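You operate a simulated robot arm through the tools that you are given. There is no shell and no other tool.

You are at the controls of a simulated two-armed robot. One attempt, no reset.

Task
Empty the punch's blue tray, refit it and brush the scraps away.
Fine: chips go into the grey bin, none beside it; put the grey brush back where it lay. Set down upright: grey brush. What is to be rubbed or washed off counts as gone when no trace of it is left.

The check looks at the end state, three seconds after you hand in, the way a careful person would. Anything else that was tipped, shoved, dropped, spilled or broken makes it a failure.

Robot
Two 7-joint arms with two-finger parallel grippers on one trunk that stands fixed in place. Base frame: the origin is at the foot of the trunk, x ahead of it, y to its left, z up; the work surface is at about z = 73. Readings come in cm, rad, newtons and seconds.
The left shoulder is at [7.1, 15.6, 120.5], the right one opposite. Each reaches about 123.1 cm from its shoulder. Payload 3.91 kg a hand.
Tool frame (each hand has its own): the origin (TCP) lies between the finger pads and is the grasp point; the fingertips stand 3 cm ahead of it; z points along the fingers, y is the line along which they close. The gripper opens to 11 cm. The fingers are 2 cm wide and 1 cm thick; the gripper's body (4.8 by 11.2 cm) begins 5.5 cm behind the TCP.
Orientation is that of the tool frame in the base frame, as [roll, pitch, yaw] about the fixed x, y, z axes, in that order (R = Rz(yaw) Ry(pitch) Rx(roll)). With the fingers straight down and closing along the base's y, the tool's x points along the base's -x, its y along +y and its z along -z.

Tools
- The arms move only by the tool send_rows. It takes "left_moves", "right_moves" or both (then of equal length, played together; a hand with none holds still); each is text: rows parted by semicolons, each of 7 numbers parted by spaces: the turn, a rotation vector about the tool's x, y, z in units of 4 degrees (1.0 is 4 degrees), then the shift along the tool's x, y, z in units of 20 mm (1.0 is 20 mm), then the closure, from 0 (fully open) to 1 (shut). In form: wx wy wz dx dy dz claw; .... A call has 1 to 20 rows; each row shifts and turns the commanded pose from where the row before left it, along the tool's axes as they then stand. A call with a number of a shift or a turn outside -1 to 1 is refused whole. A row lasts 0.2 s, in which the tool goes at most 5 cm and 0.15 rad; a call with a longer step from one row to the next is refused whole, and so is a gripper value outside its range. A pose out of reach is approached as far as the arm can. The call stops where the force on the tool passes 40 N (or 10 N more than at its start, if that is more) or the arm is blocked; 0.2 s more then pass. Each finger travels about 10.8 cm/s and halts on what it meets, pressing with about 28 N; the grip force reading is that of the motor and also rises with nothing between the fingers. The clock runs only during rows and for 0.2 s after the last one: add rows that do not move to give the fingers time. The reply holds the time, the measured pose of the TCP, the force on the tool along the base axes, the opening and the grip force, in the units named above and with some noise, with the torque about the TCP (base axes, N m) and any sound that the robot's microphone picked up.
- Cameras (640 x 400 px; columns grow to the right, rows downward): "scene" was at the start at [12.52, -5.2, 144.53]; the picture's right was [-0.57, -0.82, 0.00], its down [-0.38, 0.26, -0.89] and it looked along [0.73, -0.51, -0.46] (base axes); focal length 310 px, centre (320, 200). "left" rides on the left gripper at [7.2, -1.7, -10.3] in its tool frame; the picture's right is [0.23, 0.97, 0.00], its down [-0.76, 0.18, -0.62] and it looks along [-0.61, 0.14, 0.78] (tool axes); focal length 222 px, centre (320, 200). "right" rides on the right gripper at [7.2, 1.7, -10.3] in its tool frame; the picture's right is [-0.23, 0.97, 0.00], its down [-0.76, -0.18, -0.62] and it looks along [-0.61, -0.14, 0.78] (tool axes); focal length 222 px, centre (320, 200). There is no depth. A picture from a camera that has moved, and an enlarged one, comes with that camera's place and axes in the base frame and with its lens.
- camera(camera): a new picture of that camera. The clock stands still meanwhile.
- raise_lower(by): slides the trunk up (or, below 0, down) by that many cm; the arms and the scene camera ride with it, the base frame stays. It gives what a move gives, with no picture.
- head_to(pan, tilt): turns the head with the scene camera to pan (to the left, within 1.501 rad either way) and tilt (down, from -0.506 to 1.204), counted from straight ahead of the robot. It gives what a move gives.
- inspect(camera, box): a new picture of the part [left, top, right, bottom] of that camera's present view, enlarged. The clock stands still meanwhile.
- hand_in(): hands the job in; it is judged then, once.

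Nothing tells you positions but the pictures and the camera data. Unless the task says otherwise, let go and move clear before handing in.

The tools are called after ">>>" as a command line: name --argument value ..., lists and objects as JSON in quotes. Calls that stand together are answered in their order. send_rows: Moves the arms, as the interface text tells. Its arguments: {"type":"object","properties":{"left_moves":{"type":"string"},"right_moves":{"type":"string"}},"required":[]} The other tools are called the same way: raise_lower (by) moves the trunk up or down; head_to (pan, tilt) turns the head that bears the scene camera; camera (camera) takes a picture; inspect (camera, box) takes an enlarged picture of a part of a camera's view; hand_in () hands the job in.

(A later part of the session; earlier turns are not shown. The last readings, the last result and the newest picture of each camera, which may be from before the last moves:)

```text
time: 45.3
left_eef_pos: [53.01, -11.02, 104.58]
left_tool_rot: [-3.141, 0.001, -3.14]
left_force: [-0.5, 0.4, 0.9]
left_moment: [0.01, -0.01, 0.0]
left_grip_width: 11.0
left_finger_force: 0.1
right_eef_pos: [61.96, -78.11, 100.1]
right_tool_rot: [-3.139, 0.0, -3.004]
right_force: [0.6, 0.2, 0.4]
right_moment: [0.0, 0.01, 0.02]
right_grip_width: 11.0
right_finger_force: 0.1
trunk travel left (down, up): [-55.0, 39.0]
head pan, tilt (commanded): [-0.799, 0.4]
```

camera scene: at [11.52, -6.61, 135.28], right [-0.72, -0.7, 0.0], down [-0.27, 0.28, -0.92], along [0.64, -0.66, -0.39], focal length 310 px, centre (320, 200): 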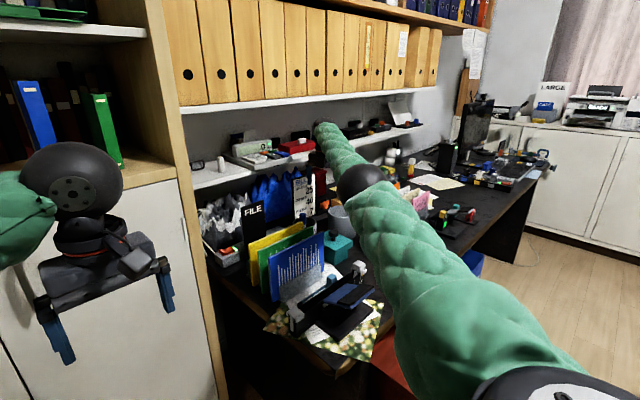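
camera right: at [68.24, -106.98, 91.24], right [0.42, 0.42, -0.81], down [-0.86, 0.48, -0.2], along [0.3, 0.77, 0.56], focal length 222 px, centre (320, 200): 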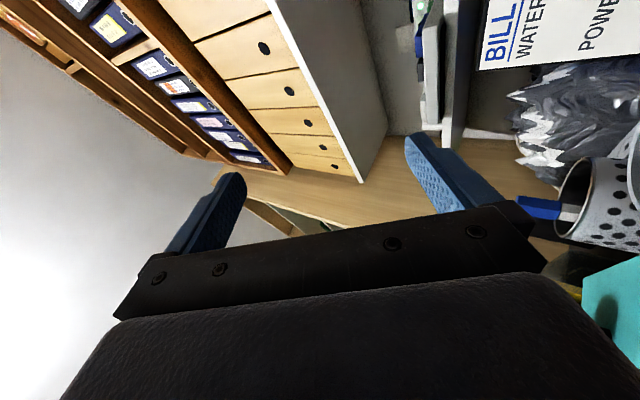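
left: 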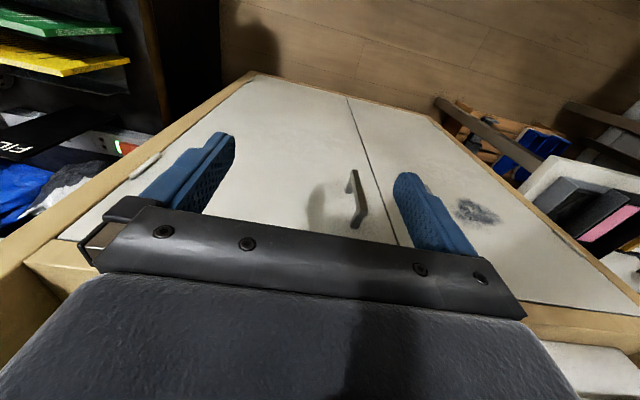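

>>> send_rows --right_moves "0 0 1 0 0 0 0; 0 0 0.97 0 0 0 0; 0 0 0 0.053 0.878 0.283 0; 0 0 0 0.053 0.878 0.283 0; 0 0 0 0.053 0.878 0.283 0; 0 0 0 0.053 0.878 0.283 0.2; 0 0 0 0.053 0.878 0.283 0.3; 0 0 0 0.053 0.878 0.283 0.4; 0 0 0 0.053 0.878 0.283 0.5; 0 0 0 0.053 0.878 0.283 0.5; 0 0 0 0.053 0.878 0.283 0.5; 0 0 0 0 0 0 0.5"

>>> camera --camera "right"

>>> inspect --camera "right" --box '[240, 60, 400, 160]'

>>> head_to --pan -0.75 --tilt 0.6

>>> camera --camera "scene"

```text
time: 47.9
left_eef_pos: [52.9, -11.04, 104.73]
left_tool_rot: [3.141, 0.0, 3.141]
left_force: [0.1, -1.0, 0.3]
left_moment: [0.01, 0.02, 0.01]
left_grip_width: 11.01
left_finger_force: 0.1
right_eef_pos: [61.0, -62.34, 94.97]
right_tool_rot: [-3.14, -0.001, 3.142]
right_force: [-0.1, -1.2, -0.2]
right_moment: [0.0, 0.01, -0.01]
right_grip_width: 5.51
right_finger_force: 0.1
trunk travel left (down, up): [-55.0, 39.0]
head pan, tilt (commanded): [-0.799, 0.4]
```

```text
taken
camera right: at [53.81, -60.71, 105.36], right [0.23, 0.97, 0.0], down [0.76, -0.18, 0.62], along [0.61, -0.14, -0.78], focal length 222 px, centre (320, 200)
```

right: 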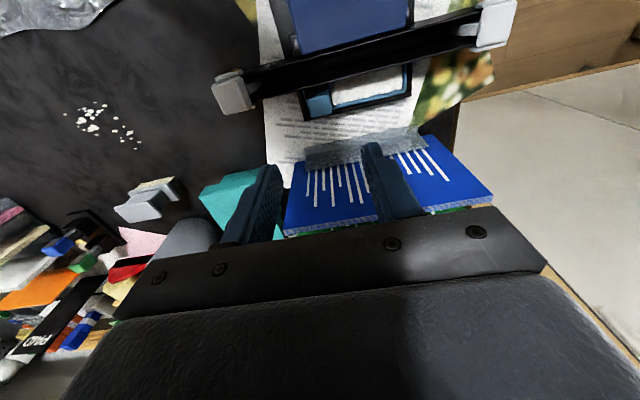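

```text
4.00 times, centred on (320, 110) of right
camera zoom: at [53.81, -60.71, 105.36], right [0.23, 0.97, 0.0], down [0.76, -0.18, 0.62], along [0.61, -0.14, -0.78], focal length 888 px, centre (320, 560)
```

zoom: 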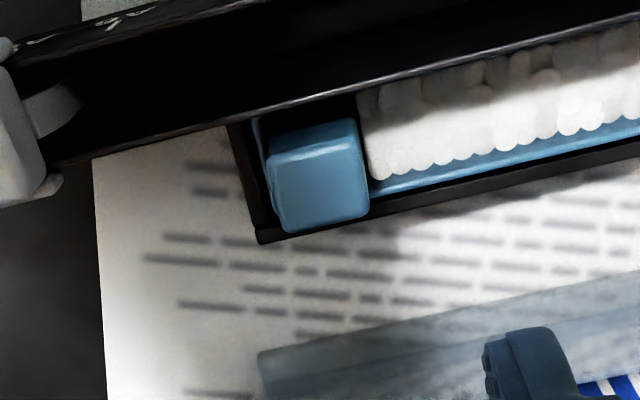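

```text
time: 48.6
left_eef_pos: [53.02, -10.88, 104.59]
left_tool_rot: [3.141, -0.001, 3.141]
left_force: [-0.6, 0.0, 0.4]
left_moment: [-0.03, -0.04, -0.02]
left_grip_width: 11.02
left_finger_force: 0.1
right_eef_pos: [61.1, -62.44, 94.91]
right_tool_rot: [3.141, 0.001, -3.141]
right_force: [0.5, -0.1, 0.1]
right_moment: [-0.03, 0.0, 0.01]
right_grip_width: 5.49
right_finger_force: 0.1
trunk travel left (down, up): [-55.0, 39.0]
head pan, tilt (commanded): [-0.75, 0.6]
```

```text
taken
camera scene: at [11.49, -6.02, 133.47], right [-0.68, -0.73, 0.0], down [-0.41, 0.39, -0.83], along [0.6, -0.56, -0.56], focal length 310 px, centre (320, 200)
```

scene: 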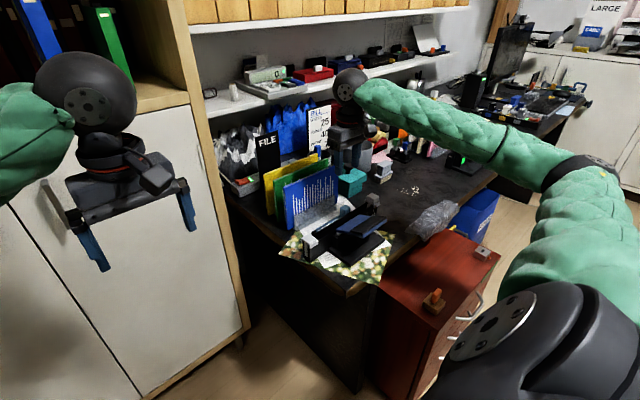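

The tab centre is confirmed at (61.0,-62.4), right below the open fingers. I'll descend to fingertips just above the tray rim and then close on the tab.

>>> send_rows --right_moves "0 0 0 0 0 0.9 0.5; 0 0 0 0 0 0.9 0.5; 0 0 0 0 0 0.9 0.5; 0 0 0 0 0 0.9 0.5; 0 0 0 0 0 0.9 0.5; 0 0 0 0 0 0.9 0.5; 0 0 0 0 0 0.9 0.5; 0 0 0 0 0 0.6 0.5; 0 0 0 0 0 0.3 0.5; 0 0 0 0 0 0 0.5"

>>> camera --camera "right"

>>> inspect --camera "scene" --box '[290, 170, 410, 260]'

```text
time: 50.8
left_eef_pos: [53.12, -11.1, 104.63]
left_tool_rot: [-3.141, 0.0, 3.141]
left_force: [0.0, -0.2, 0.2]
left_moment: [0.01, 0.02, -0.03]
left_grip_width: 11.01
left_finger_force: 0.1
right_eef_pos: [60.96, -62.23, 80.55]
right_tool_rot: [-3.141, 0.0, 3.141]
right_force: [0.6, -0.1, -0.5]
right_moment: [0.03, -0.02, -0.01]
right_grip_width: 5.5
right_finger_force: 0.0
trunk travel left (down, up): [-55.0, 39.0]
head pan, tilt (commanded): [-0.75, 0.6]
```

```text
taken
camera right: at [53.8, -60.67, 91.02], right [0.23, 0.97, 0.0], down [0.76, -0.18, 0.62], along [0.61, -0.14, -0.78], focal length 222 px, centre (320, 200)
```

right: 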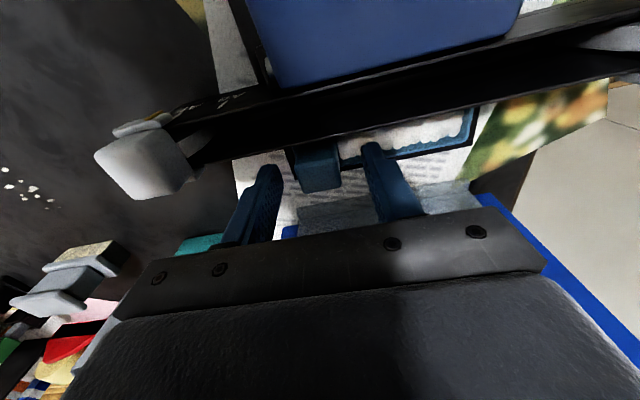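

```text
4.44 times, centred on (350, 215) of scene
camera zoom: at [11.48, -6.01, 133.46], right [-0.68, -0.73, 0.0], down [-0.41, 0.39, -0.82], along [0.6, -0.56, -0.57], focal length 1379 px, centre (187, 133)
```

zoom: 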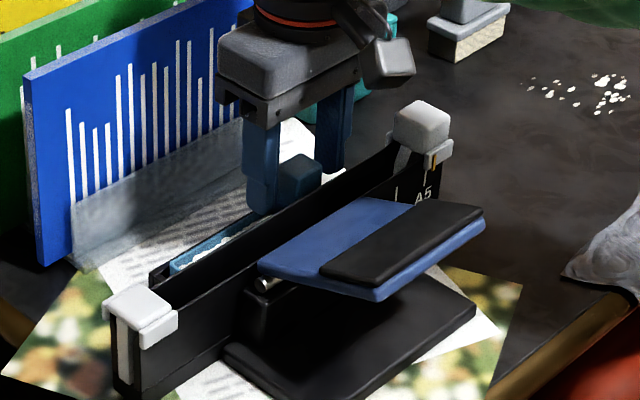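

Fingers straddle the tab cleanly. I'll go 5 mm lower and close.

>>> send_rows --right_moves "0 0 0 0 -0.05 0.27 0.5; 0 0 0 0 0 0 0.6; 0 0 0 0 0 0 0.7; 0 0 0 0 0 0 0.8; 0 0 0 0 0 0 0.9; 0 0 0 0 0 0 1; 0 0 0 0 0 0 1; 0 0 0 0 0 0 1"

>>> inspect --camera "scene" --box '[320, 180, 380, 230]'

```text
time: 52.6
left_eef_pos: [53.01, -10.83, 104.66]
left_tool_rot: [-3.141, 0.001, 3.14]
left_force: [-0.3, 0.6, -0.5]
left_moment: [-0.02, -0.01, 0.02]
left_grip_width: 11.0
left_finger_force: 0.1
right_eef_pos: [61.07, -62.31, 79.93]
right_tool_rot: [-3.14, 0.0, -3.139]
right_force: [-0.5, -0.7, 0.0]
right_moment: [0.01, 0.0, 0.0]
right_grip_width: 2.54
right_finger_force: 28.0
trunk travel left (down, up): [-55.0, 39.0]
head pan, tilt (commanded): [-0.75, 0.6]
```

```text
8.00 times, centred on (350, 205) of scene
camera zoom: at [11.49, -6.02, 133.46], right [-0.68, -0.73, 0.0], down [-0.41, 0.39, -0.82], along [0.6, -0.56, -0.57], focal length 2482 px, centre (80, 160)
```

zoom: 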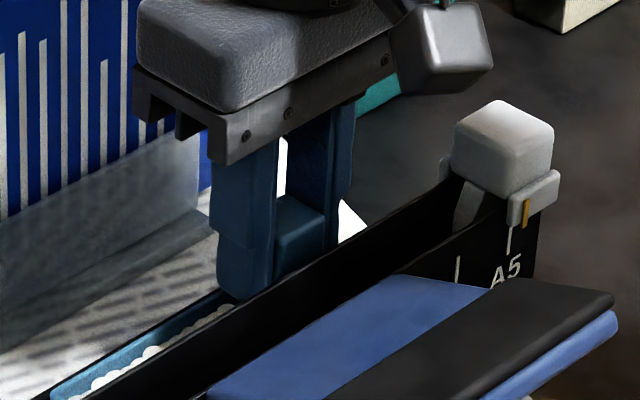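

The tab is gripped (2.54 cm, 28 N). Now a slow straight lift, watching the force.

>>> send_rows --right_moves "0 0 0 0 0 -0.15 1; 0 0 0 0 0 -0.15 1; 0 0 0 0 0 -0.2 1; 0 0 0 0 0 -0.25 1; 0 0 0 0 0 0 1"

>>> inspect --camera "scene" --box '[310, 180, 390, 240]'

>>> camera --camera "right"

```text
time: 53.8
left_eef_pos: [53.11, -11.01, 104.76]
left_tool_rot: [-3.14, -0.001, -3.141]
left_force: [-1.6, -0.5, 0.3]
left_moment: [0.02, 0.02, 0.05]
left_grip_width: 11.01
left_finger_force: 0.0
right_eef_pos: [61.0, -62.43, 81.61]
right_tool_rot: [-3.141, 0.0, -3.139]
right_force: [-0.2, 0.6, -1.0]
right_moment: [-0.02, -0.01, 0.01]
right_grip_width: 2.52
right_finger_force: 28.3
trunk travel left (down, up): [-55.0, 39.0]
head pan, tilt (commanded): [-0.75, 0.6]
```

```text
6.67 times, centred on (350, 210) of scene
camera zoom: at [11.49, -6.03, 133.46], right [-0.68, -0.73, 0.0], down [-0.41, 0.39, -0.82], along [0.6, -0.56, -0.57], focal length 2068 px, centre (120, 133)
```

zoom: 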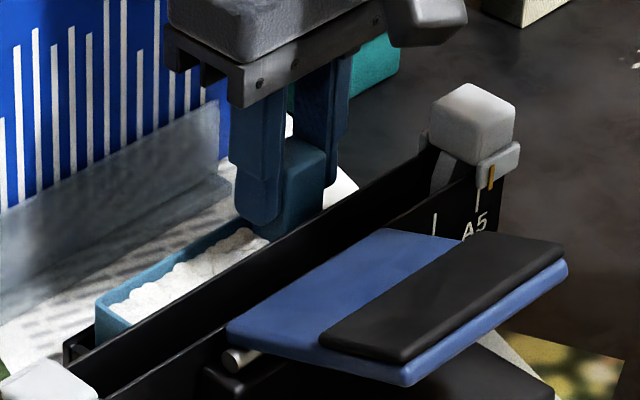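

```text
taken
camera right: at [53.78, -60.72, 91.92], right [0.23, 0.97, 0.0], down [0.76, -0.18, 0.62], along [0.61, -0.14, -0.78], focal length 222 px, centre (320, 200)
```

right: 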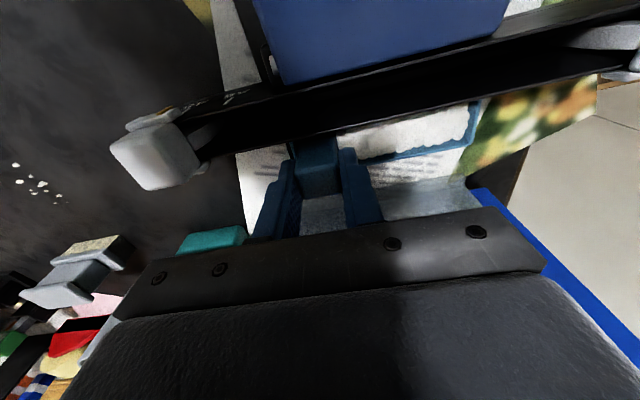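

The tray lifts freely and stays level. I'll raise it well above all neighbours.

>>> send_rows --right_moves "0 0 0 0 0 -0.3 1; 0 0 0 0 0 -0.5 1; 0 0 0 0 0 -0.5 1; 0 0 0 0 0 -0.5 1; 0 0 0 0 0 -0.5 1; 0 0 0 0 0 -0.5 1; 0 0 0 0 0 -0.5 1; 0 0 0 0 0 -0.5 1; 0 0 0 0 0 -0.5 1; 0 0 0 0 0 -0.5 1; 0 0 0 0 0 -0.5 1; 0 0 0 0 0 -0.5 1; 0 0 0 0 0 -0.5 1; 0 0 0 0 0 -0.5 1; 0 0 0 0 0 -0.5 1; 0 0 0 0 0 -0.5 1; 0 0 0 0 0 -0.5 1; 0 0 0 0 0 -0.5 1; 0 0 0 0 0 -0.2 1; 0 0 0 0 0 0 1"

>>> camera --camera "scene"

>>> inspect --camera "scene" --box '[300, 90, 420, 190]'

>>> camera --camera "right"

```text
time: 58.0
left_eef_pos: [53.15, -11.02, 104.62]
left_tool_rot: [3.141, 0.0, 3.14]
left_force: [-0.4, 0.1, 0.4]
left_moment: [-0.02, -0.02, -0.01]
left_grip_width: 11.01
left_finger_force: 0.0
right_eef_pos: [60.94, -62.31, 99.67]
right_tool_rot: [-3.14, -0.001, -3.14]
right_force: [0.7, -0.2, -1.1]
right_moment: [-0.01, -0.02, -0.01]
right_grip_width: 2.51
right_finger_force: 27.7
trunk travel left (down, up): [-55.0, 39.0]
head pan, tilt (commanded): [-0.75, 0.6]
```

```text
taken
camera scene: at [11.5, -6.02, 133.46], right [-0.68, -0.73, 0.0], down [-0.41, 0.39, -0.82], along [0.6, -0.56, -0.57], focal length 310 px, centre (320, 200)
```

scene: 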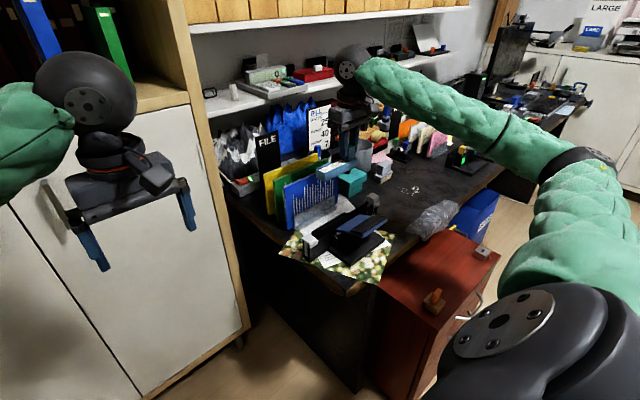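

```text
4.00 times, centred on (360, 140) of scene
camera zoom: at [11.5, -6.02, 133.46], right [-0.68, -0.73, 0.0], down [-0.41, 0.39, -0.82], along [0.6, -0.56, -0.57], focal length 1241 px, centre (160, 440)
```

zoom: 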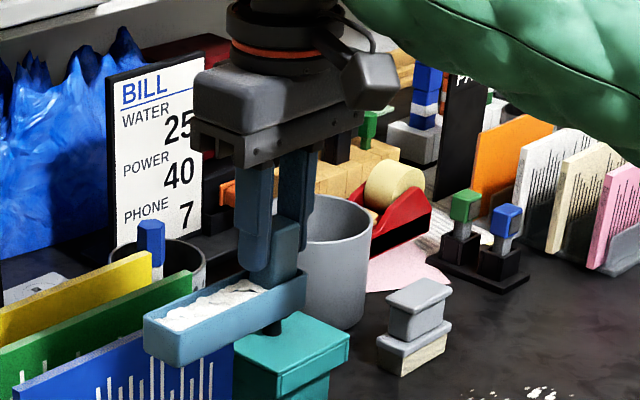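

```text
taken
camera right: at [53.78, -60.75, 110.03], right [0.23, 0.97, 0.0], down [0.76, -0.18, 0.62], along [0.61, -0.14, -0.78], focal length 222 px, centre (320, 200)
```

right: 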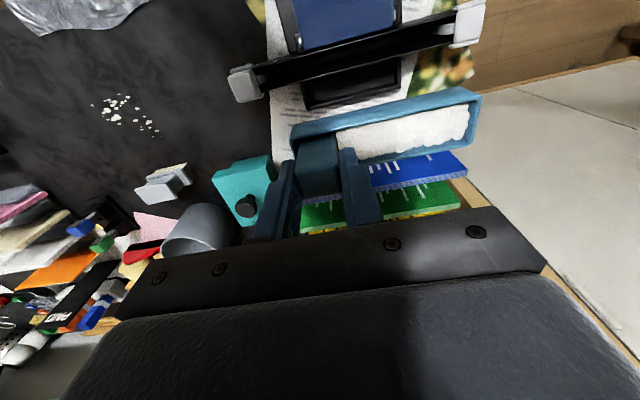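

The tray is full and level in the grip. I'll carry it gently to the open area, then turn it about the vertical.

>>> send_rows --right_moves "0 0 0 0 -0.25 0 1; 0 0 0 0 -0.45 0 1; 0 0 0 0 -0.55 0 1; 0 0 0 0 -0.55 0 1; 0 0 0 0 -0.55 0 1; 0 0 0 0 -0.55 0 1; 0 0 0 0 -0.55 0 1; 0 0 0 0 -0.55 0 1; 0 0 0 0 -0.55 0 1; 0 0 0 0 -0.55 0 1; 0 0 0 0 -0.55 0 1; 0 0 0 0 -0.55 0 1; 0 0 0 0 -0.55 0 1; 0 0 0 0 -0.55 0 1; 0 0 0 0 -0.55 0 1; 0 0 0 0 -0.45 0 1; 0 0 0 0 -0.25 0 1; 0 0 0 0 0 0 1"

>>> send_rows --right_moves "0 0 -0.4 0 0 0 1; 0 0 -0.7 0 0 0 1; 0 0 -1 0 0 0 1; 0 0 -1 0 0 0 1; 0 0 -1 0 0 0 1; 0 0 -1 0 0 0 1; 0 0 -1 0 0 0 1; 0 0 -1 0 0 0 1; 0 0 -1 0 0 0 1; 0 0 -1 0 0 0 1; 0 0 -1 0 0 0 1; 0 0 -1 0 0 0 1; 0 0 -1 0 0 0 1; 0 0 -1 0 0 0 1; 0 0 -1 0 0 0 1; 0 0 -1 0 0 0 1; 0 0 -1 0 0 0 1; 0 0 -1 0 0 0 1; 0 0 -1 0 0 0 1; 0 0 -1 0 0 0 1"

>>> send_rows --right_moves "0 0 -1 0 0 0 1; 0 0 -1 0 0 0 1; 0 0 -1 0 0 0 1; 0 0 -1 0 0 0 1; 0 0 -1 0 0 0 1; 0 0 -1 0 0 0 1; 0 0 -1 0 0 0 1; 0 0 -1 0 0 0 1; 0 0 -0.6 0 0 0 1; 0 0 -0.3 0 0 0 1; 0 0 0 0 0 0 1"

>>> camera --camera "scene"

>>> camera --camera "right"

```text
time: 61.8
left_eef_pos: [53.07, -10.99, 104.7]
left_tool_rot: [-3.141, -0.001, -3.141]
left_force: [0.7, 0.5, 0.7]
left_moment: [0.02, 0.0, -0.03]
left_grip_width: 11.01
left_finger_force: 0.0
right_eef_pos: [61.08, -79.52, 99.5]
right_tool_rot: [3.141, -0.002, -3.14]
right_force: [0.0, -0.5, -0.9]
right_moment: [-0.05, -0.01, -0.02]
right_grip_width: 2.51
right_finger_force: 28.0
trunk travel left (down, up): [-55.0, 39.0]
head pan, tilt (commanded): [-0.75, 0.6]
```

```text
time: 66.0
left_eef_pos: [53.11, -11.04, 104.68]
left_tool_rot: [-3.141, 0.001, 3.14]
left_force: [0.8, -0.4, 0.5]
left_moment: [-0.01, -0.04, -0.01]
left_grip_width: 10.98
left_finger_force: 0.1
right_eef_pos: [61.1, -79.48, 99.6]
right_tool_rot: [3.142, 0.001, -1.806]
right_force: [-0.4, -0.1, -0.9]
right_moment: [0.0, 0.0, -0.02]
right_grip_width: 2.54
right_finger_force: 28.1
trunk travel left (down, up): [-55.0, 39.0]
head pan, tilt (commanded): [-0.75, 0.6]
```

```text
time: 68.4
left_eef_pos: [53.13, -11.16, 104.65]
left_tool_rot: [-3.142, -0.002, -3.14]
left_force: [0.2, -0.1, -0.3]
left_moment: [-0.01, -0.03, 0.01]
left_grip_width: 10.99
left_finger_force: 0.1
right_eef_pos: [61.15, -79.47, 99.58]
right_tool_rot: [-3.141, 0.001, -1.185]
right_force: [0.6, 0.1, -0.4]
right_moment: [0.03, -0.01, 0.0]
right_grip_width: 2.51
right_finger_force: 28.1
trunk travel left (down, up): [-55.0, 39.0]
head pan, tilt (commanded): [-0.75, 0.6]
```

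```text
taken
camera scene: at [11.49, -6.03, 133.46], right [-0.68, -0.73, 0.0], down [-0.41, 0.39, -0.82], along [0.6, -0.56, -0.57], focal length 310 px, centre (320, 200)
```

scene: 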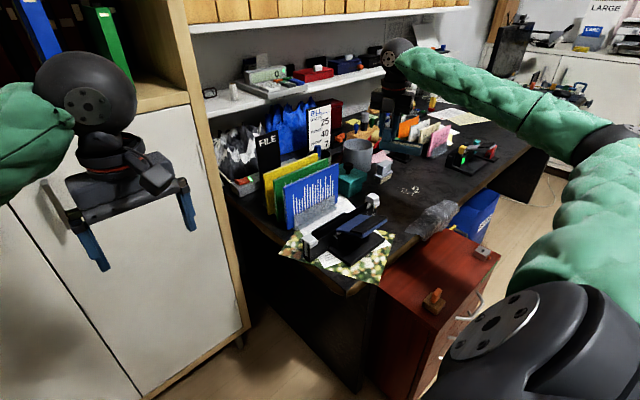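

```text
taken
camera right: at [62.21, -86.88, 110.01], right [-0.99, -0.16, 0.0], down [-0.12, 0.77, 0.62], along [-0.1, 0.62, -0.78], focal length 222 px, centre (320, 200)
```

right: 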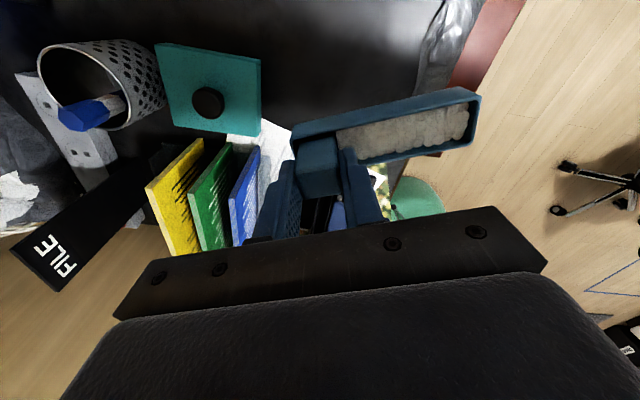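

The tray is level and pointing back toward the robot. Next I carry it over the bin, tray end above the bin's opening, staying high.

>>> send_rows --right_moves "0 0 0 0.2 -0.232 0 1; 0 0 0 0.3 -0.348 0 1; 0 0 0 0.39 -0.452 0 1; 0 0 0 0.39 -0.452 0 1; 0 0 0 0.39 -0.452 0 1; 0 0 0 0.39 -0.452 0 1; 0 0 0 0.39 -0.452 0 1; 0 0 0 0.39 -0.452 0 1; 0 0 0 0.39 -0.452 0 1; 0 0 0 0.39 -0.452 0 1; 0 0 0 0.39 -0.452 0 1; 0 0 0 0.39 -0.452 0 1; 0 0 0 0.39 -0.452 0 1; 0 0 0 0.39 -0.452 0 1; 0 0 0 0.39 -0.452 0 1; 0 0 0 0.39 -0.452 0 1; 0 0 0 0.39 -0.452 0 1; 0 0 0 0.39 -0.452 0 1; 0 0 0 0.39 -0.452 0 1; 0 0 0 0.39 -0.452 0 1"

>>> send_rows --right_moves "0 0 0 0.39 -0.452 0 1; 0 0 0 0.39 -0.452 0 1; 0 0 0 0.39 -0.452 0 1; 0 0 0 0.39 -0.452 0 1; 0 0 0 0.19 -0.226 0 1; 0 0 0 0 0 0 1"

>>> camera --camera "scene"

>>> camera --camera "right"

```text
time: 72.6
left_eef_pos: [53.06, -10.96, 104.62]
left_tool_rot: [-3.141, -0.004, -3.141]
left_force: [-0.8, -0.9, -0.7]
left_moment: [0.04, 0.01, 0.01]
left_grip_width: 11.03
left_finger_force: 0.0
right_eef_pos: [82.83, -86.92, 99.35]
right_tool_rot: [-3.141, 0.0, -1.185]
right_force: [-0.8, 0.4, -0.8]
right_moment: [0.01, -0.01, -0.02]
right_grip_width: 2.53
right_finger_force: 28.0
trunk travel left (down, up): [-55.0, 39.0]
head pan, tilt (commanded): [-0.75, 0.6]
```

```text
time: 74.0
left_eef_pos: [53.03, -11.06, 104.62]
left_tool_rot: [3.141, -0.001, 3.141]
left_force: [-0.3, 0.3, -0.3]
left_moment: [0.01, -0.01, 0.0]
left_grip_width: 11.0
left_finger_force: 0.1
right_eef_pos: [87.78, -88.52, 99.55]
right_tool_rot: [-3.141, -0.002, -1.185]
right_force: [0.0, -0.3, -1.0]
right_moment: [-0.01, -0.04, 0.01]
right_grip_width: 2.51
right_finger_force: 27.8
trunk travel left (down, up): [-55.0, 39.0]
head pan, tilt (commanded): [-0.75, 0.6]
```

```text
taken
camera scene: at [11.51, -6.04, 133.46], right [-0.68, -0.73, 0.0], down [-0.41, 0.39, -0.82], along [0.6, -0.56, -0.57], focal length 310 px, centre (320, 200)
```

scene: 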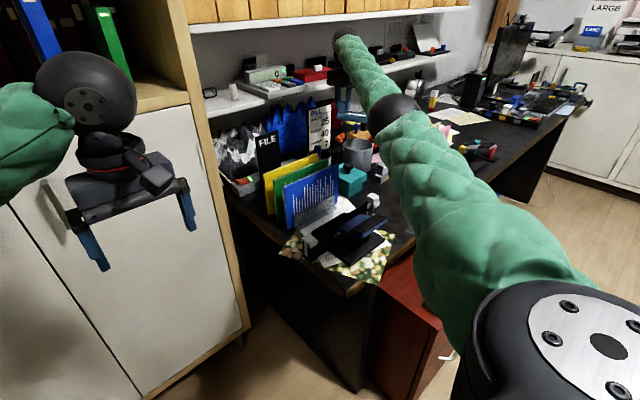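

```text
taken
camera right: at [89.03, -95.98, 109.9], right [-0.99, -0.16, 0.0], down [-0.12, 0.77, 0.62], along [-0.1, 0.62, -0.78], focal length 222 px, centre (320, 200)
```

right: 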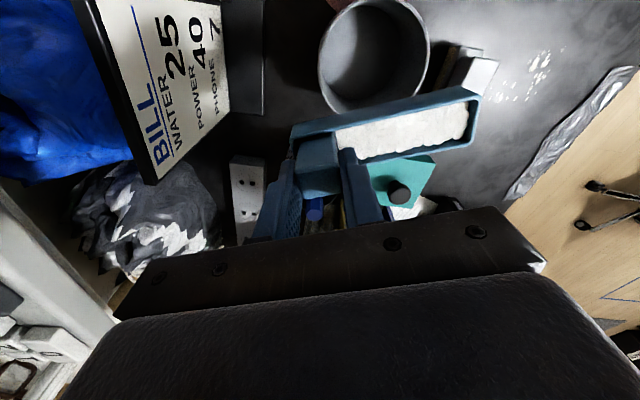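

The tray end is above the bin region. Before lowering and tilting I'll measure the bin's rim against the tray end more precisely from this view.

>>> inspect --camera "right" --box '[280, 0, 500, 137]'

>>> inspect --camera "scene" --box '[310, 90, 410, 200]'

```text
2.91 times, centred on (390, 68) of right
camera zoom: at [89.03, -95.98, 109.9], right [-0.99, -0.16, 0.0], down [-0.12, 0.77, 0.62], along [-0.1, 0.62, -0.78], focal length 646 px, centre (116, 582)
```

zoom: 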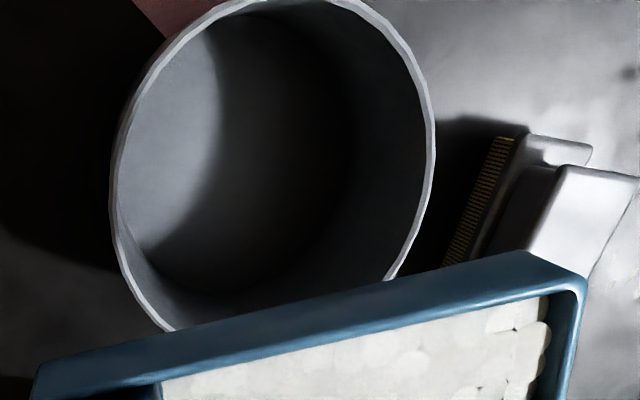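

```text
3.64 times, centred on (360, 145) of scene
camera zoom: at [11.51, -6.04, 133.46], right [-0.68, -0.73, 0.0], down [-0.41, 0.39, -0.82], along [0.6, -0.56, -0.57], focal length 1128 px, centre (174, 400)
```

zoom: 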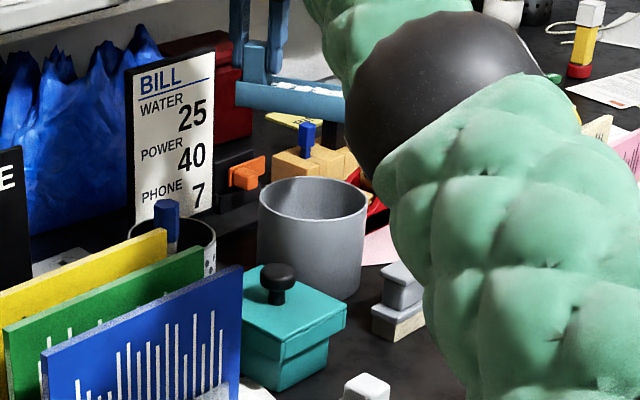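

The bin centre comes out at about (82.4,-92.8), so the tray end is well inside the rim's outline. I'll lower the tray to just above the rim.

>>> send_rows --right_moves "0 0 0 0 0 0.3 1; 0 0 0 0 0 0.45 1; 0 0 0 0 0 0.45 1; 0 0 0 0 0 0.45 1; 0 0 0 0 0 0.45 1; 0 0 0 0 0 0.45 1; 0 0 0 0 0 0.45 1; 0 0 0 0 0 0.45 1; 0 0 0 0 0 0.25 1; 0 0 0 0 0 0.15 1; 0 0 0 0 0 0 1"

>>> inspect --camera "scene" --box '[310, 90, 410, 200]'

>>> inspect --camera "right" --box '[280, 0, 500, 137]'

```text
time: 76.4
left_eef_pos: [53.01, -11.04, 104.66]
left_tool_rot: [3.141, 0.001, 3.14]
left_force: [0.5, -0.1, 0.3]
left_moment: [-0.01, 0.03, -0.02]
left_grip_width: 11.0
left_finger_force: 0.0
right_eef_pos: [87.92, -88.55, 91.85]
right_tool_rot: [-3.142, 0.0, -1.184]
right_force: [0.4, 1.1, -0.4]
right_moment: [0.02, -0.04, -0.03]
right_grip_width: 2.51
right_finger_force: 28.0
trunk travel left (down, up): [-55.0, 39.0]
head pan, tilt (commanded): [-0.75, 0.6]
```

```text
3.64 times, centred on (360, 145) of scene
camera zoom: at [11.5, -6.02, 133.46], right [-0.68, -0.73, 0.0], down [-0.41, 0.39, -0.82], along [0.6, -0.56, -0.57], focal length 1128 px, centre (174, 400)
```

zoom: 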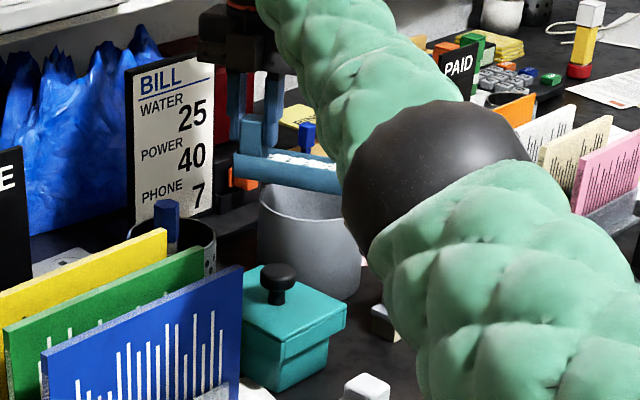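

```text
2.91 times, centred on (390, 68) of right
camera zoom: at [89.09, -95.97, 102.26], right [-0.99, -0.16, 0.0], down [-0.12, 0.77, 0.62], along [-0.1, 0.62, -0.78], focal length 646 px, centre (116, 582)
```

zoom: 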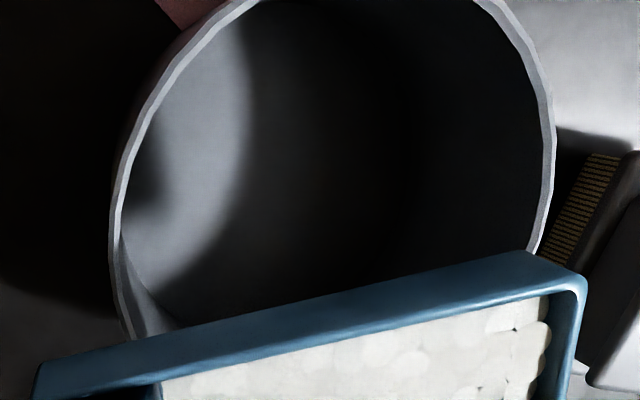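

Relative to the hand, the bin centre lies about 2.3 cm to the side of the tray axis, so I'll start tilting slowly about the lip while sliding the lip toward the bin's centre.

>>> send_rows --right_moves "0.5 0 0 0.075 -0.007 -0.176 1; 0.5 0 0 0.075 -0.007 -0.176 1; 0.5 0 0 0.125 -0.081 -0.163 1; 0.5 0 0 0.125 -0.081 -0.163 1; 0.5 0 0 0.15 -0.104 -0.149 1; 0.5 0 0 0.15 -0.104 -0.149 1; 0.5 0 0 0.15 -0.078 -0.143 1; 0.5 0 0 0.15 -0.078 -0.143 1"

>>> camera --camera "right"

>>> inspect --camera "scene" --box '[310, 90, 410, 200]'

```text
time: 78.2
left_eef_pos: [53.12, -11.04, 104.69]
left_tool_rot: [-3.141, 0.0, 3.141]
left_force: [-0.2, 0.0, -0.3]
left_moment: [-0.01, -0.01, -0.02]
left_grip_width: 11.0
left_finger_force: 0.1
right_eef_pos: [89.29, -90.32, 94.52]
right_tool_rot: [-2.863, 0.001, -1.186]
right_force: [-0.1, 0.5, -0.5]
right_moment: [0.02, -0.02, 0.04]
right_grip_width: 2.56
right_finger_force: 28.4
trunk travel left (down, up): [-55.0, 39.0]
head pan, tilt (commanded): [-0.75, 0.6]
```

```text
taken
camera right: at [87.96, -98.7, 104.08], right [-0.95, -0.14, -0.27], down [-0.29, 0.7, 0.65], along [0.1, 0.7, -0.71], focal length 222 px, centre (320, 200)
```

right: 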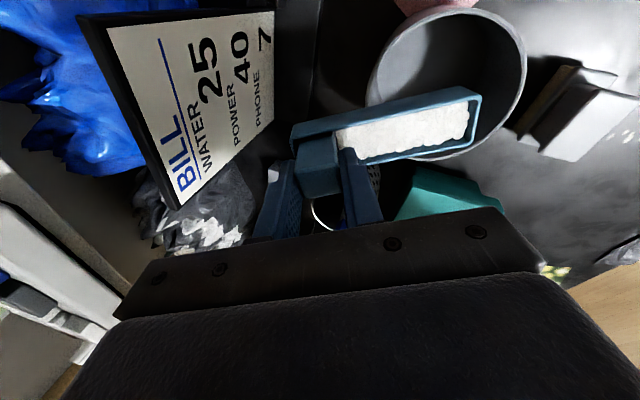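

```text
3.64 times, centred on (360, 145) of scene
camera zoom: at [11.5, -6.03, 133.46], right [-0.68, -0.73, 0.0], down [-0.41, 0.39, -0.82], along [0.6, -0.56, -0.57], focal length 1128 px, centre (174, 400)
```

zoom: 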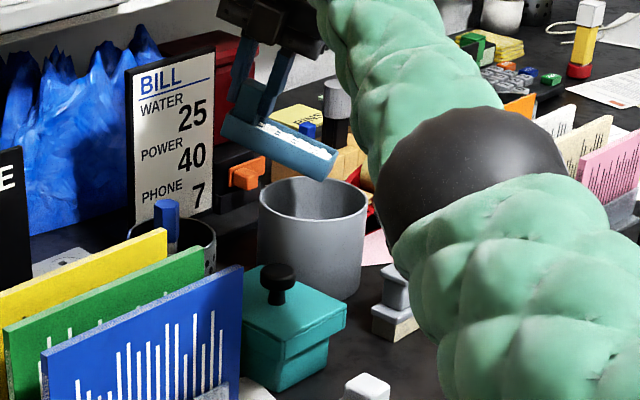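

Tilt is 16° and the lip stands over the bin mouth, nothing has spilled. I'll continue tilting, finishing the centring.

>>> send_rows --right_moves "0.5 0 0 0.03 -0.051 -0.140 1; 0.5 0 0 0.03 -0.051 -0.140 1; 0.5 0 0 0 -0.002 -0.151 1; 0.5 0 0 0 -0.002 -0.151 1; 0.5 0 0 0 0.068 -0.179 1; 0.5 0 0 0 0.068 -0.179 1; 0.5 0 0 0 0.068 -0.179 1; 0.5 0 0 0 0.068 -0.179 1"

>>> camera --camera "right"

>>> inspect --camera "scene" --box '[310, 90, 410, 200]'

```text
time: 80.0
left_eef_pos: [53.04, -10.96, 104.66]
left_tool_rot: [-3.141, 0.002, -3.141]
left_force: [1.0, -0.7, -0.8]
left_moment: [0.0, 0.0, -0.01]
left_grip_width: 11.0
left_finger_force: 0.0
right_eef_pos: [88.23, -90.93, 96.74]
right_tool_rot: [-2.583, -0.001, -1.185]
right_force: [-0.4, 1.0, -0.7]
right_moment: [-0.03, 0.01, 0.0]
right_grip_width: 2.55
right_finger_force: 28.4
trunk travel left (down, up): [-55.0, 39.0]
head pan, tilt (commanded): [-0.75, 0.6]
```

```text
taken
camera right: at [84.54, -100.2, 104.66], right [-0.85, -0.1, -0.52], down [-0.45, 0.64, 0.62], along [0.27, 0.76, -0.59], focal length 222 px, centre (320, 200)
```

right: 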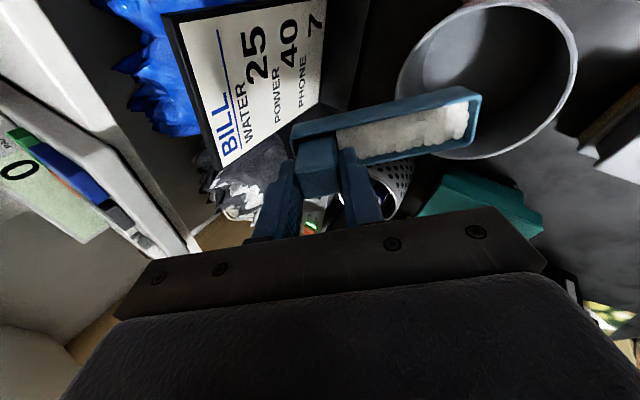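

```text
3.64 times, centred on (360, 145) of scene
camera zoom: at [11.5, -6.04, 133.46], right [-0.68, -0.73, 0.0], down [-0.41, 0.39, -0.82], along [0.6, -0.56, -0.57], focal length 1128 px, centre (174, 400)
```

zoom: 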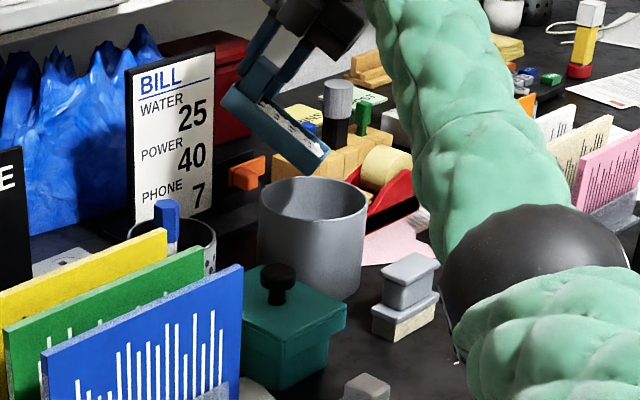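

At 32° the chips are still held and the lip is centred over the mouth. Continuing the tilt.

>>> send_rows --right_moves "0.5 0 0 0 0.068 -0.179 1; 0.5 0 0 0 0.068 -0.179 1; 0.5 0 0 0 0.068 -0.179 1; 0.5 0 0 0 0.068 -0.179 1; 0.5 0 0 0 0.068 -0.179 1; 0.5 0 0 0 0.068 -0.179 1; 0.5 0 0 0 0.068 -0.179 1; 0.5 0 0 0 0.068 -0.179 1; 0.5 0 0 0 0.068 -0.179 1; 0.5 0 0 0 0.068 -0.179 1"

>>> camera --camera "right"

>>> inspect --camera "scene" --box '[310, 90, 410, 200]'

```text
time: 82.2
left_eef_pos: [53.07, -11.07, 104.74]
left_tool_rot: [-3.141, 0.0, 3.14]
left_force: [0.2, -0.1, 0.5]
left_moment: [0.03, -0.04, -0.01]
left_grip_width: 11.0
left_finger_force: 0.0
right_eef_pos: [84.96, -92.06, 98.52]
right_tool_rot: [-2.232, 0.002, -1.185]
right_force: [-1.3, -0.2, -0.5]
right_moment: [0.01, 0.01, 0.03]
right_grip_width: 2.52
right_finger_force: 27.7
trunk travel left (down, up): [-55.0, 39.0]
head pan, tilt (commanded): [-0.75, 0.6]
```

```text
taken
camera right: at [79.23, -102.3, 103.63], right [-0.64, -0.01, -0.77], down [-0.64, 0.56, 0.52], along [0.42, 0.83, -0.37], focal length 222 px, centre (320, 200)
```

right: 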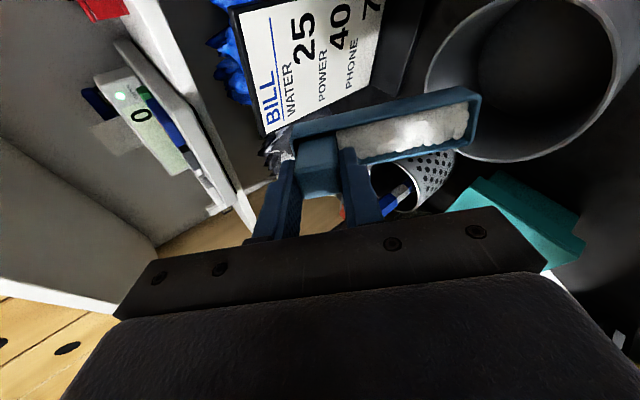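

```text
3.64 times, centred on (360, 145) of scene
camera zoom: at [11.5, -6.04, 133.46], right [-0.68, -0.73, 0.0], down [-0.41, 0.39, -0.82], along [0.6, -0.56, -0.57], focal length 1128 px, centre (174, 400)
```

zoom: 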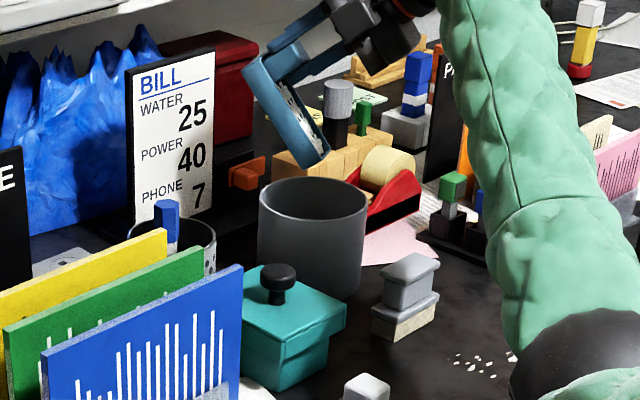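

Still holding at 52°. Going on in small steps and checking.

>>> send_rows --right_moves "0.5 0 0 0 0.068 -0.179 1; 0.5 0 0 0 0.068 -0.179 1; 0.5 0 0 0 0.068 -0.179 1; 0.5 0 0 0 0.068 -0.179 1; 0.5 0 0 0 0.068 -0.179 1; 0.5 0 0 0 0.068 -0.179 1; 0.5 0 0 0 0.068 -0.179 1; 0 0 0 0 0 0 1"

>>> camera --camera "right"

>>> inspect --camera "scene" --box '[310, 90, 410, 200]'

```text
time: 84.0
left_eef_pos: [53.08, -10.97, 104.6]
left_tool_rot: [3.141, 0.001, -3.141]
left_force: [-0.1, -0.4, -0.2]
left_moment: [0.01, 0.0, -0.03]
left_grip_width: 10.99
left_finger_force: 0.1
right_eef_pos: [82.56, -93.01, 99.03]
right_tool_rot: [-1.991, 0.0, -1.185]
right_force: [-0.2, -0.6, -0.8]
right_moment: [0.01, 0.05, 0.01]
right_grip_width: 2.51
right_finger_force: 27.8
trunk travel left (down, up): [-55.0, 39.0]
head pan, tilt (commanded): [-0.75, 0.6]
```

```text
taken
camera right: at [75.92, -103.61, 101.77], right [-0.45, 0.06, -0.89], down [-0.75, 0.52, 0.42], along [0.49, 0.85, -0.19], focal length 222 px, centre (320, 200)
```

right: 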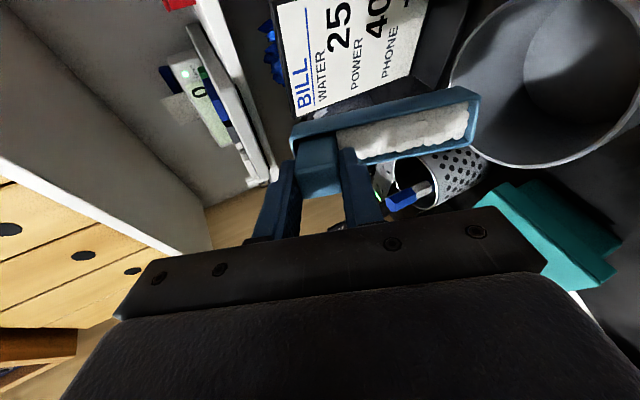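

```text
3.64 times, centred on (360, 145) of scene
camera zoom: at [11.51, -6.02, 133.46], right [-0.68, -0.73, 0.0], down [-0.41, 0.39, -0.82], along [0.6, -0.56, -0.57], focal length 1128 px, centre (174, 400)
```

zoom: 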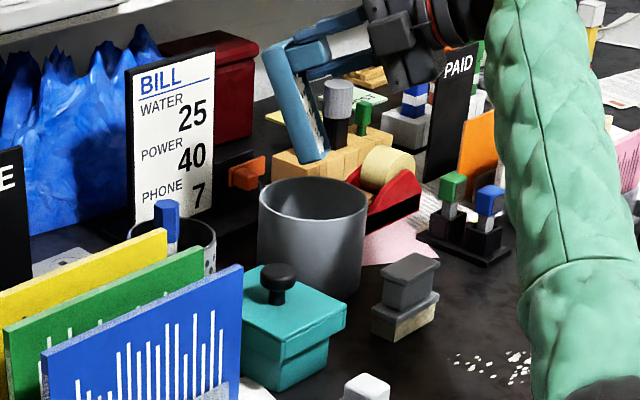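

>>> send_rows --right_moves "0.5 0 0 0 0.068 -0.179 1; 0.5 0 0 0 0.068 -0.179 1; 0.5 0 0 0 0.068 -0.179 1; 0.5 0 0 0 0.068 -0.179 1; 0.5 0 0 0 0.068 -0.179 1; 0.5 0 0 0 0.068 -0.179 1; 0.5 0 0 0 0.068 -0.179 1; 0.5 0 0 0 0.068 -0.179 1; 0 0 0 0 0 0 1"

>>> camera --camera "right"

>>> inspect --camera "scene" --box '[310, 90, 410, 200]'

```text
time: 86.0
left_eef_pos: [53.08, -10.99, 104.63]
left_tool_rot: [3.141, 0.0, -3.14]
left_force: [-0.6, 0.2, 0.7]
left_moment: [0.0, 0.01, 0.01]
left_grip_width: 11.03
left_finger_force: 0.0
right_eef_pos: [79.81, -94.19, 98.79]
right_tool_rot: [-1.711, 0.0, -1.185]
right_force: [-0.5, -1.2, -0.5]
right_moment: [0.0, 0.02, -0.02]
right_grip_width: 2.53
right_finger_force: 28.1
trunk travel left (down, up): [-55.0, 39.0]
head pan, tilt (commanded): [-0.75, 0.6]
```

```text
taken
camera right: at [72.76, -104.91, 98.63], right [-0.21, 0.16, -0.96], down [-0.84, 0.48, 0.26], along [0.51, 0.86, 0.03], focal length 222 px, centre (320, 200)
```

right: 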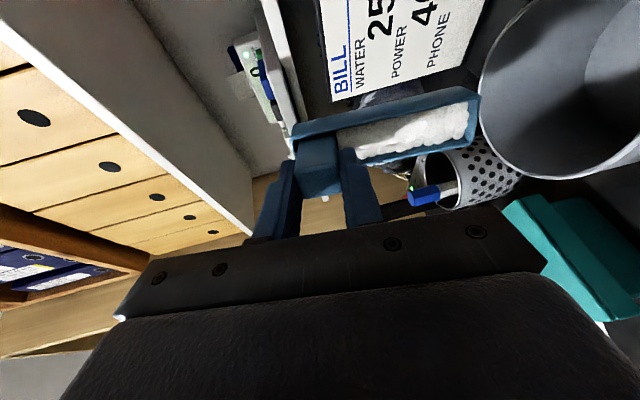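

```text
3.64 times, centred on (360, 145) of scene
camera zoom: at [11.49, -6.02, 133.46], right [-0.68, -0.73, 0.0], down [-0.41, 0.39, -0.82], along [0.6, -0.56, -0.57], focal length 1128 px, centre (174, 400)
```

zoom: 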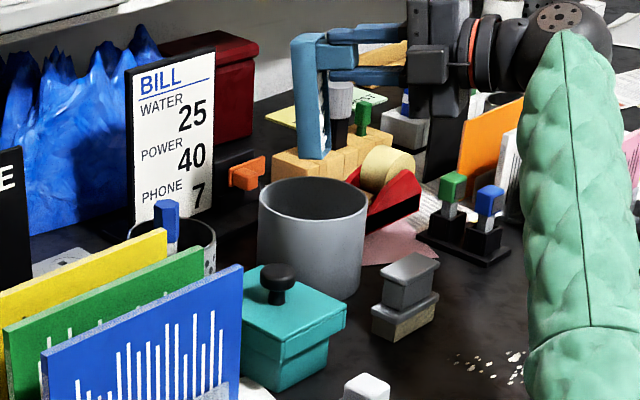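

At 82° the chips still sit in the tray, so they need going past vertical. I'll tilt on, sliding the tray so that it stays wholly above the bin mouth.

>>> send_rows --right_moves "0.5 0 0 0 0.168 -0.113 1; 0.5 0 0 0 0.168 -0.113 1; 0.5 0 0 0 0.168 -0.113 1; 0.5 0 0 0 0.168 -0.113 1; 0.5 0 0 0 0.168 -0.113 1; 0 0 0 0 0 0 1"

>>> camera --camera "right"

>>> inspect --camera "scene" --box '[310, 90, 410, 200]'

```text
time: 87.4
left_eef_pos: [53.1, -11.01, 104.67]
left_tool_rot: [-3.141, 0.001, -3.14]
left_force: [0.5, 0.2, -0.8]
left_moment: [0.03, -0.02, -0.02]
left_grip_width: 11.0
left_finger_force: 0.0
right_eef_pos: [78.5, -94.52, 97.24]
right_tool_rot: [-1.537, 0.001, -1.186]
right_force: [0.0, -0.4, -1.1]
right_moment: [0.01, 0.0, 0.0]
right_grip_width: 2.53
right_finger_force: 28.1
trunk travel left (down, up): [-55.0, 39.0]
head pan, tilt (commanded): [-0.75, 0.6]
```

```text
taken
camera right: at [71.73, -105.3, 95.2], right [-0.05, 0.22, -0.97], down [-0.87, 0.47, 0.16], along [0.49, 0.85, 0.17], focal length 222 px, centre (320, 200)
```

right: 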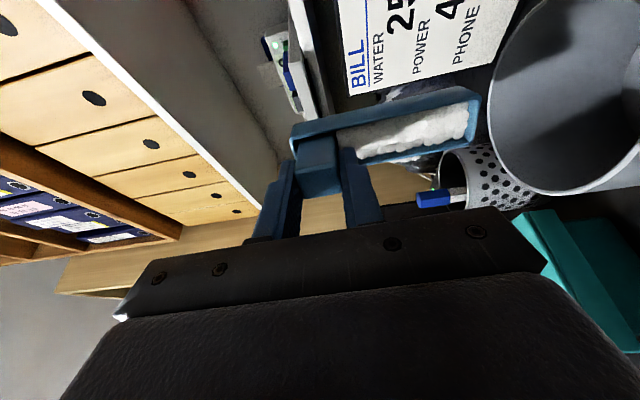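

```text
3.64 times, centred on (360, 145) of scene
camera zoom: at [11.49, -6.02, 133.46], right [-0.68, -0.73, 0.0], down [-0.41, 0.39, -0.82], along [0.6, -0.56, -0.57], focal length 1128 px, centre (174, 400)
```

zoom: 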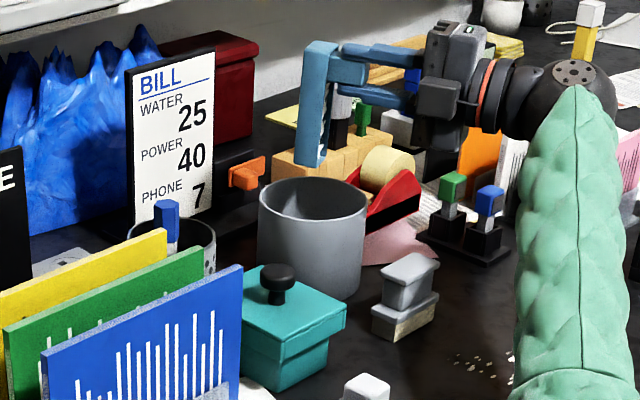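

>>> inspect --camera "right" --box '[280, 70, 500, 207]'

>>> send_rows --right_moves "0.5 0 0 0 0.075 -0.113 1; 0.5 0 0 0 0.077 -0.113 1; 0.5 0 0 0 0.079 -0.113 1; 0.5 0 0 0 0.08 -0.114 1; 0 0 0 0 0 0 1"

>>> inspect --camera "right" --box '[280, 70, 500, 207]'

>>> inspect --camera "scene" --box '[310, 90, 410, 200]'

```text
2.91 times, centred on (390, 138) of right
camera zoom: at [71.73, -105.3, 95.2], right [-0.05, 0.22, -0.97], down [-0.87, 0.47, 0.16], along [0.49, 0.85, 0.17], focal length 646 px, centre (116, 379)
```

zoom: 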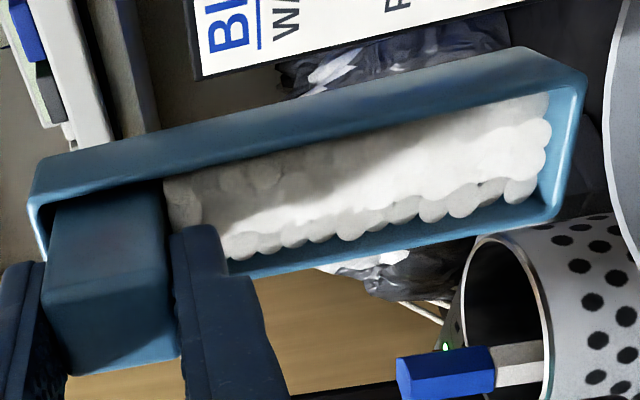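

```text
time: 88.6
left_eef_pos: [53.07, -10.94, 104.61]
left_tool_rot: [3.141, 0.0, -3.141]
left_force: [-0.2, -0.3, 0.8]
left_moment: [-0.01, 0.01, -0.02]
left_grip_width: 11.01
left_finger_force: 0.1
right_eef_pos: [77.7, -94.89, 96.61]
right_tool_rot: [-1.396, 0.0, -1.185]
right_force: [-0.5, 0.4, -0.8]
right_moment: [-0.03, 0.04, -0.02]
right_grip_width: 2.53
right_finger_force: 27.9
trunk travel left (down, up): [-55.0, 39.0]
head pan, tilt (commanded): [-0.75, 0.6]
```

```text
2.91 times, centred on (390, 138) of right
camera zoom: at [71.29, -105.51, 93.13], right [0.07, 0.27, -0.96], down [-0.88, 0.46, 0.07], along [0.46, 0.84, 0.28], focal length 646 px, centre (116, 379)
```

zoom: 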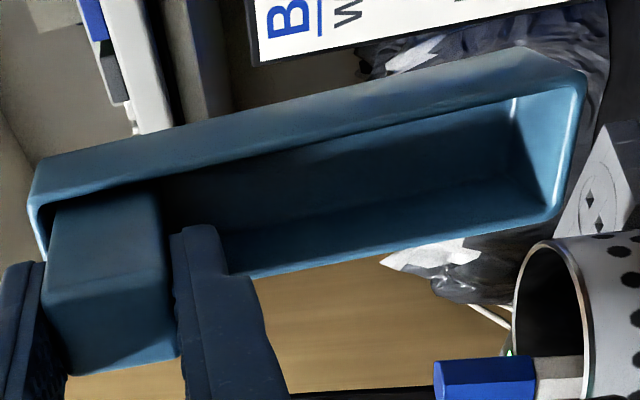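

```text
3.64 times, centred on (360, 145) of scene
camera zoom: at [11.49, -6.02, 133.46], right [-0.68, -0.73, 0.0], down [-0.41, 0.39, -0.82], along [0.6, -0.56, -0.57], focal length 1128 px, centre (174, 400)
```

zoom: 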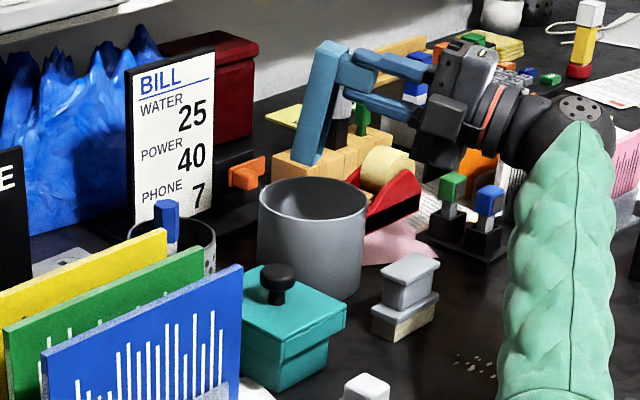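

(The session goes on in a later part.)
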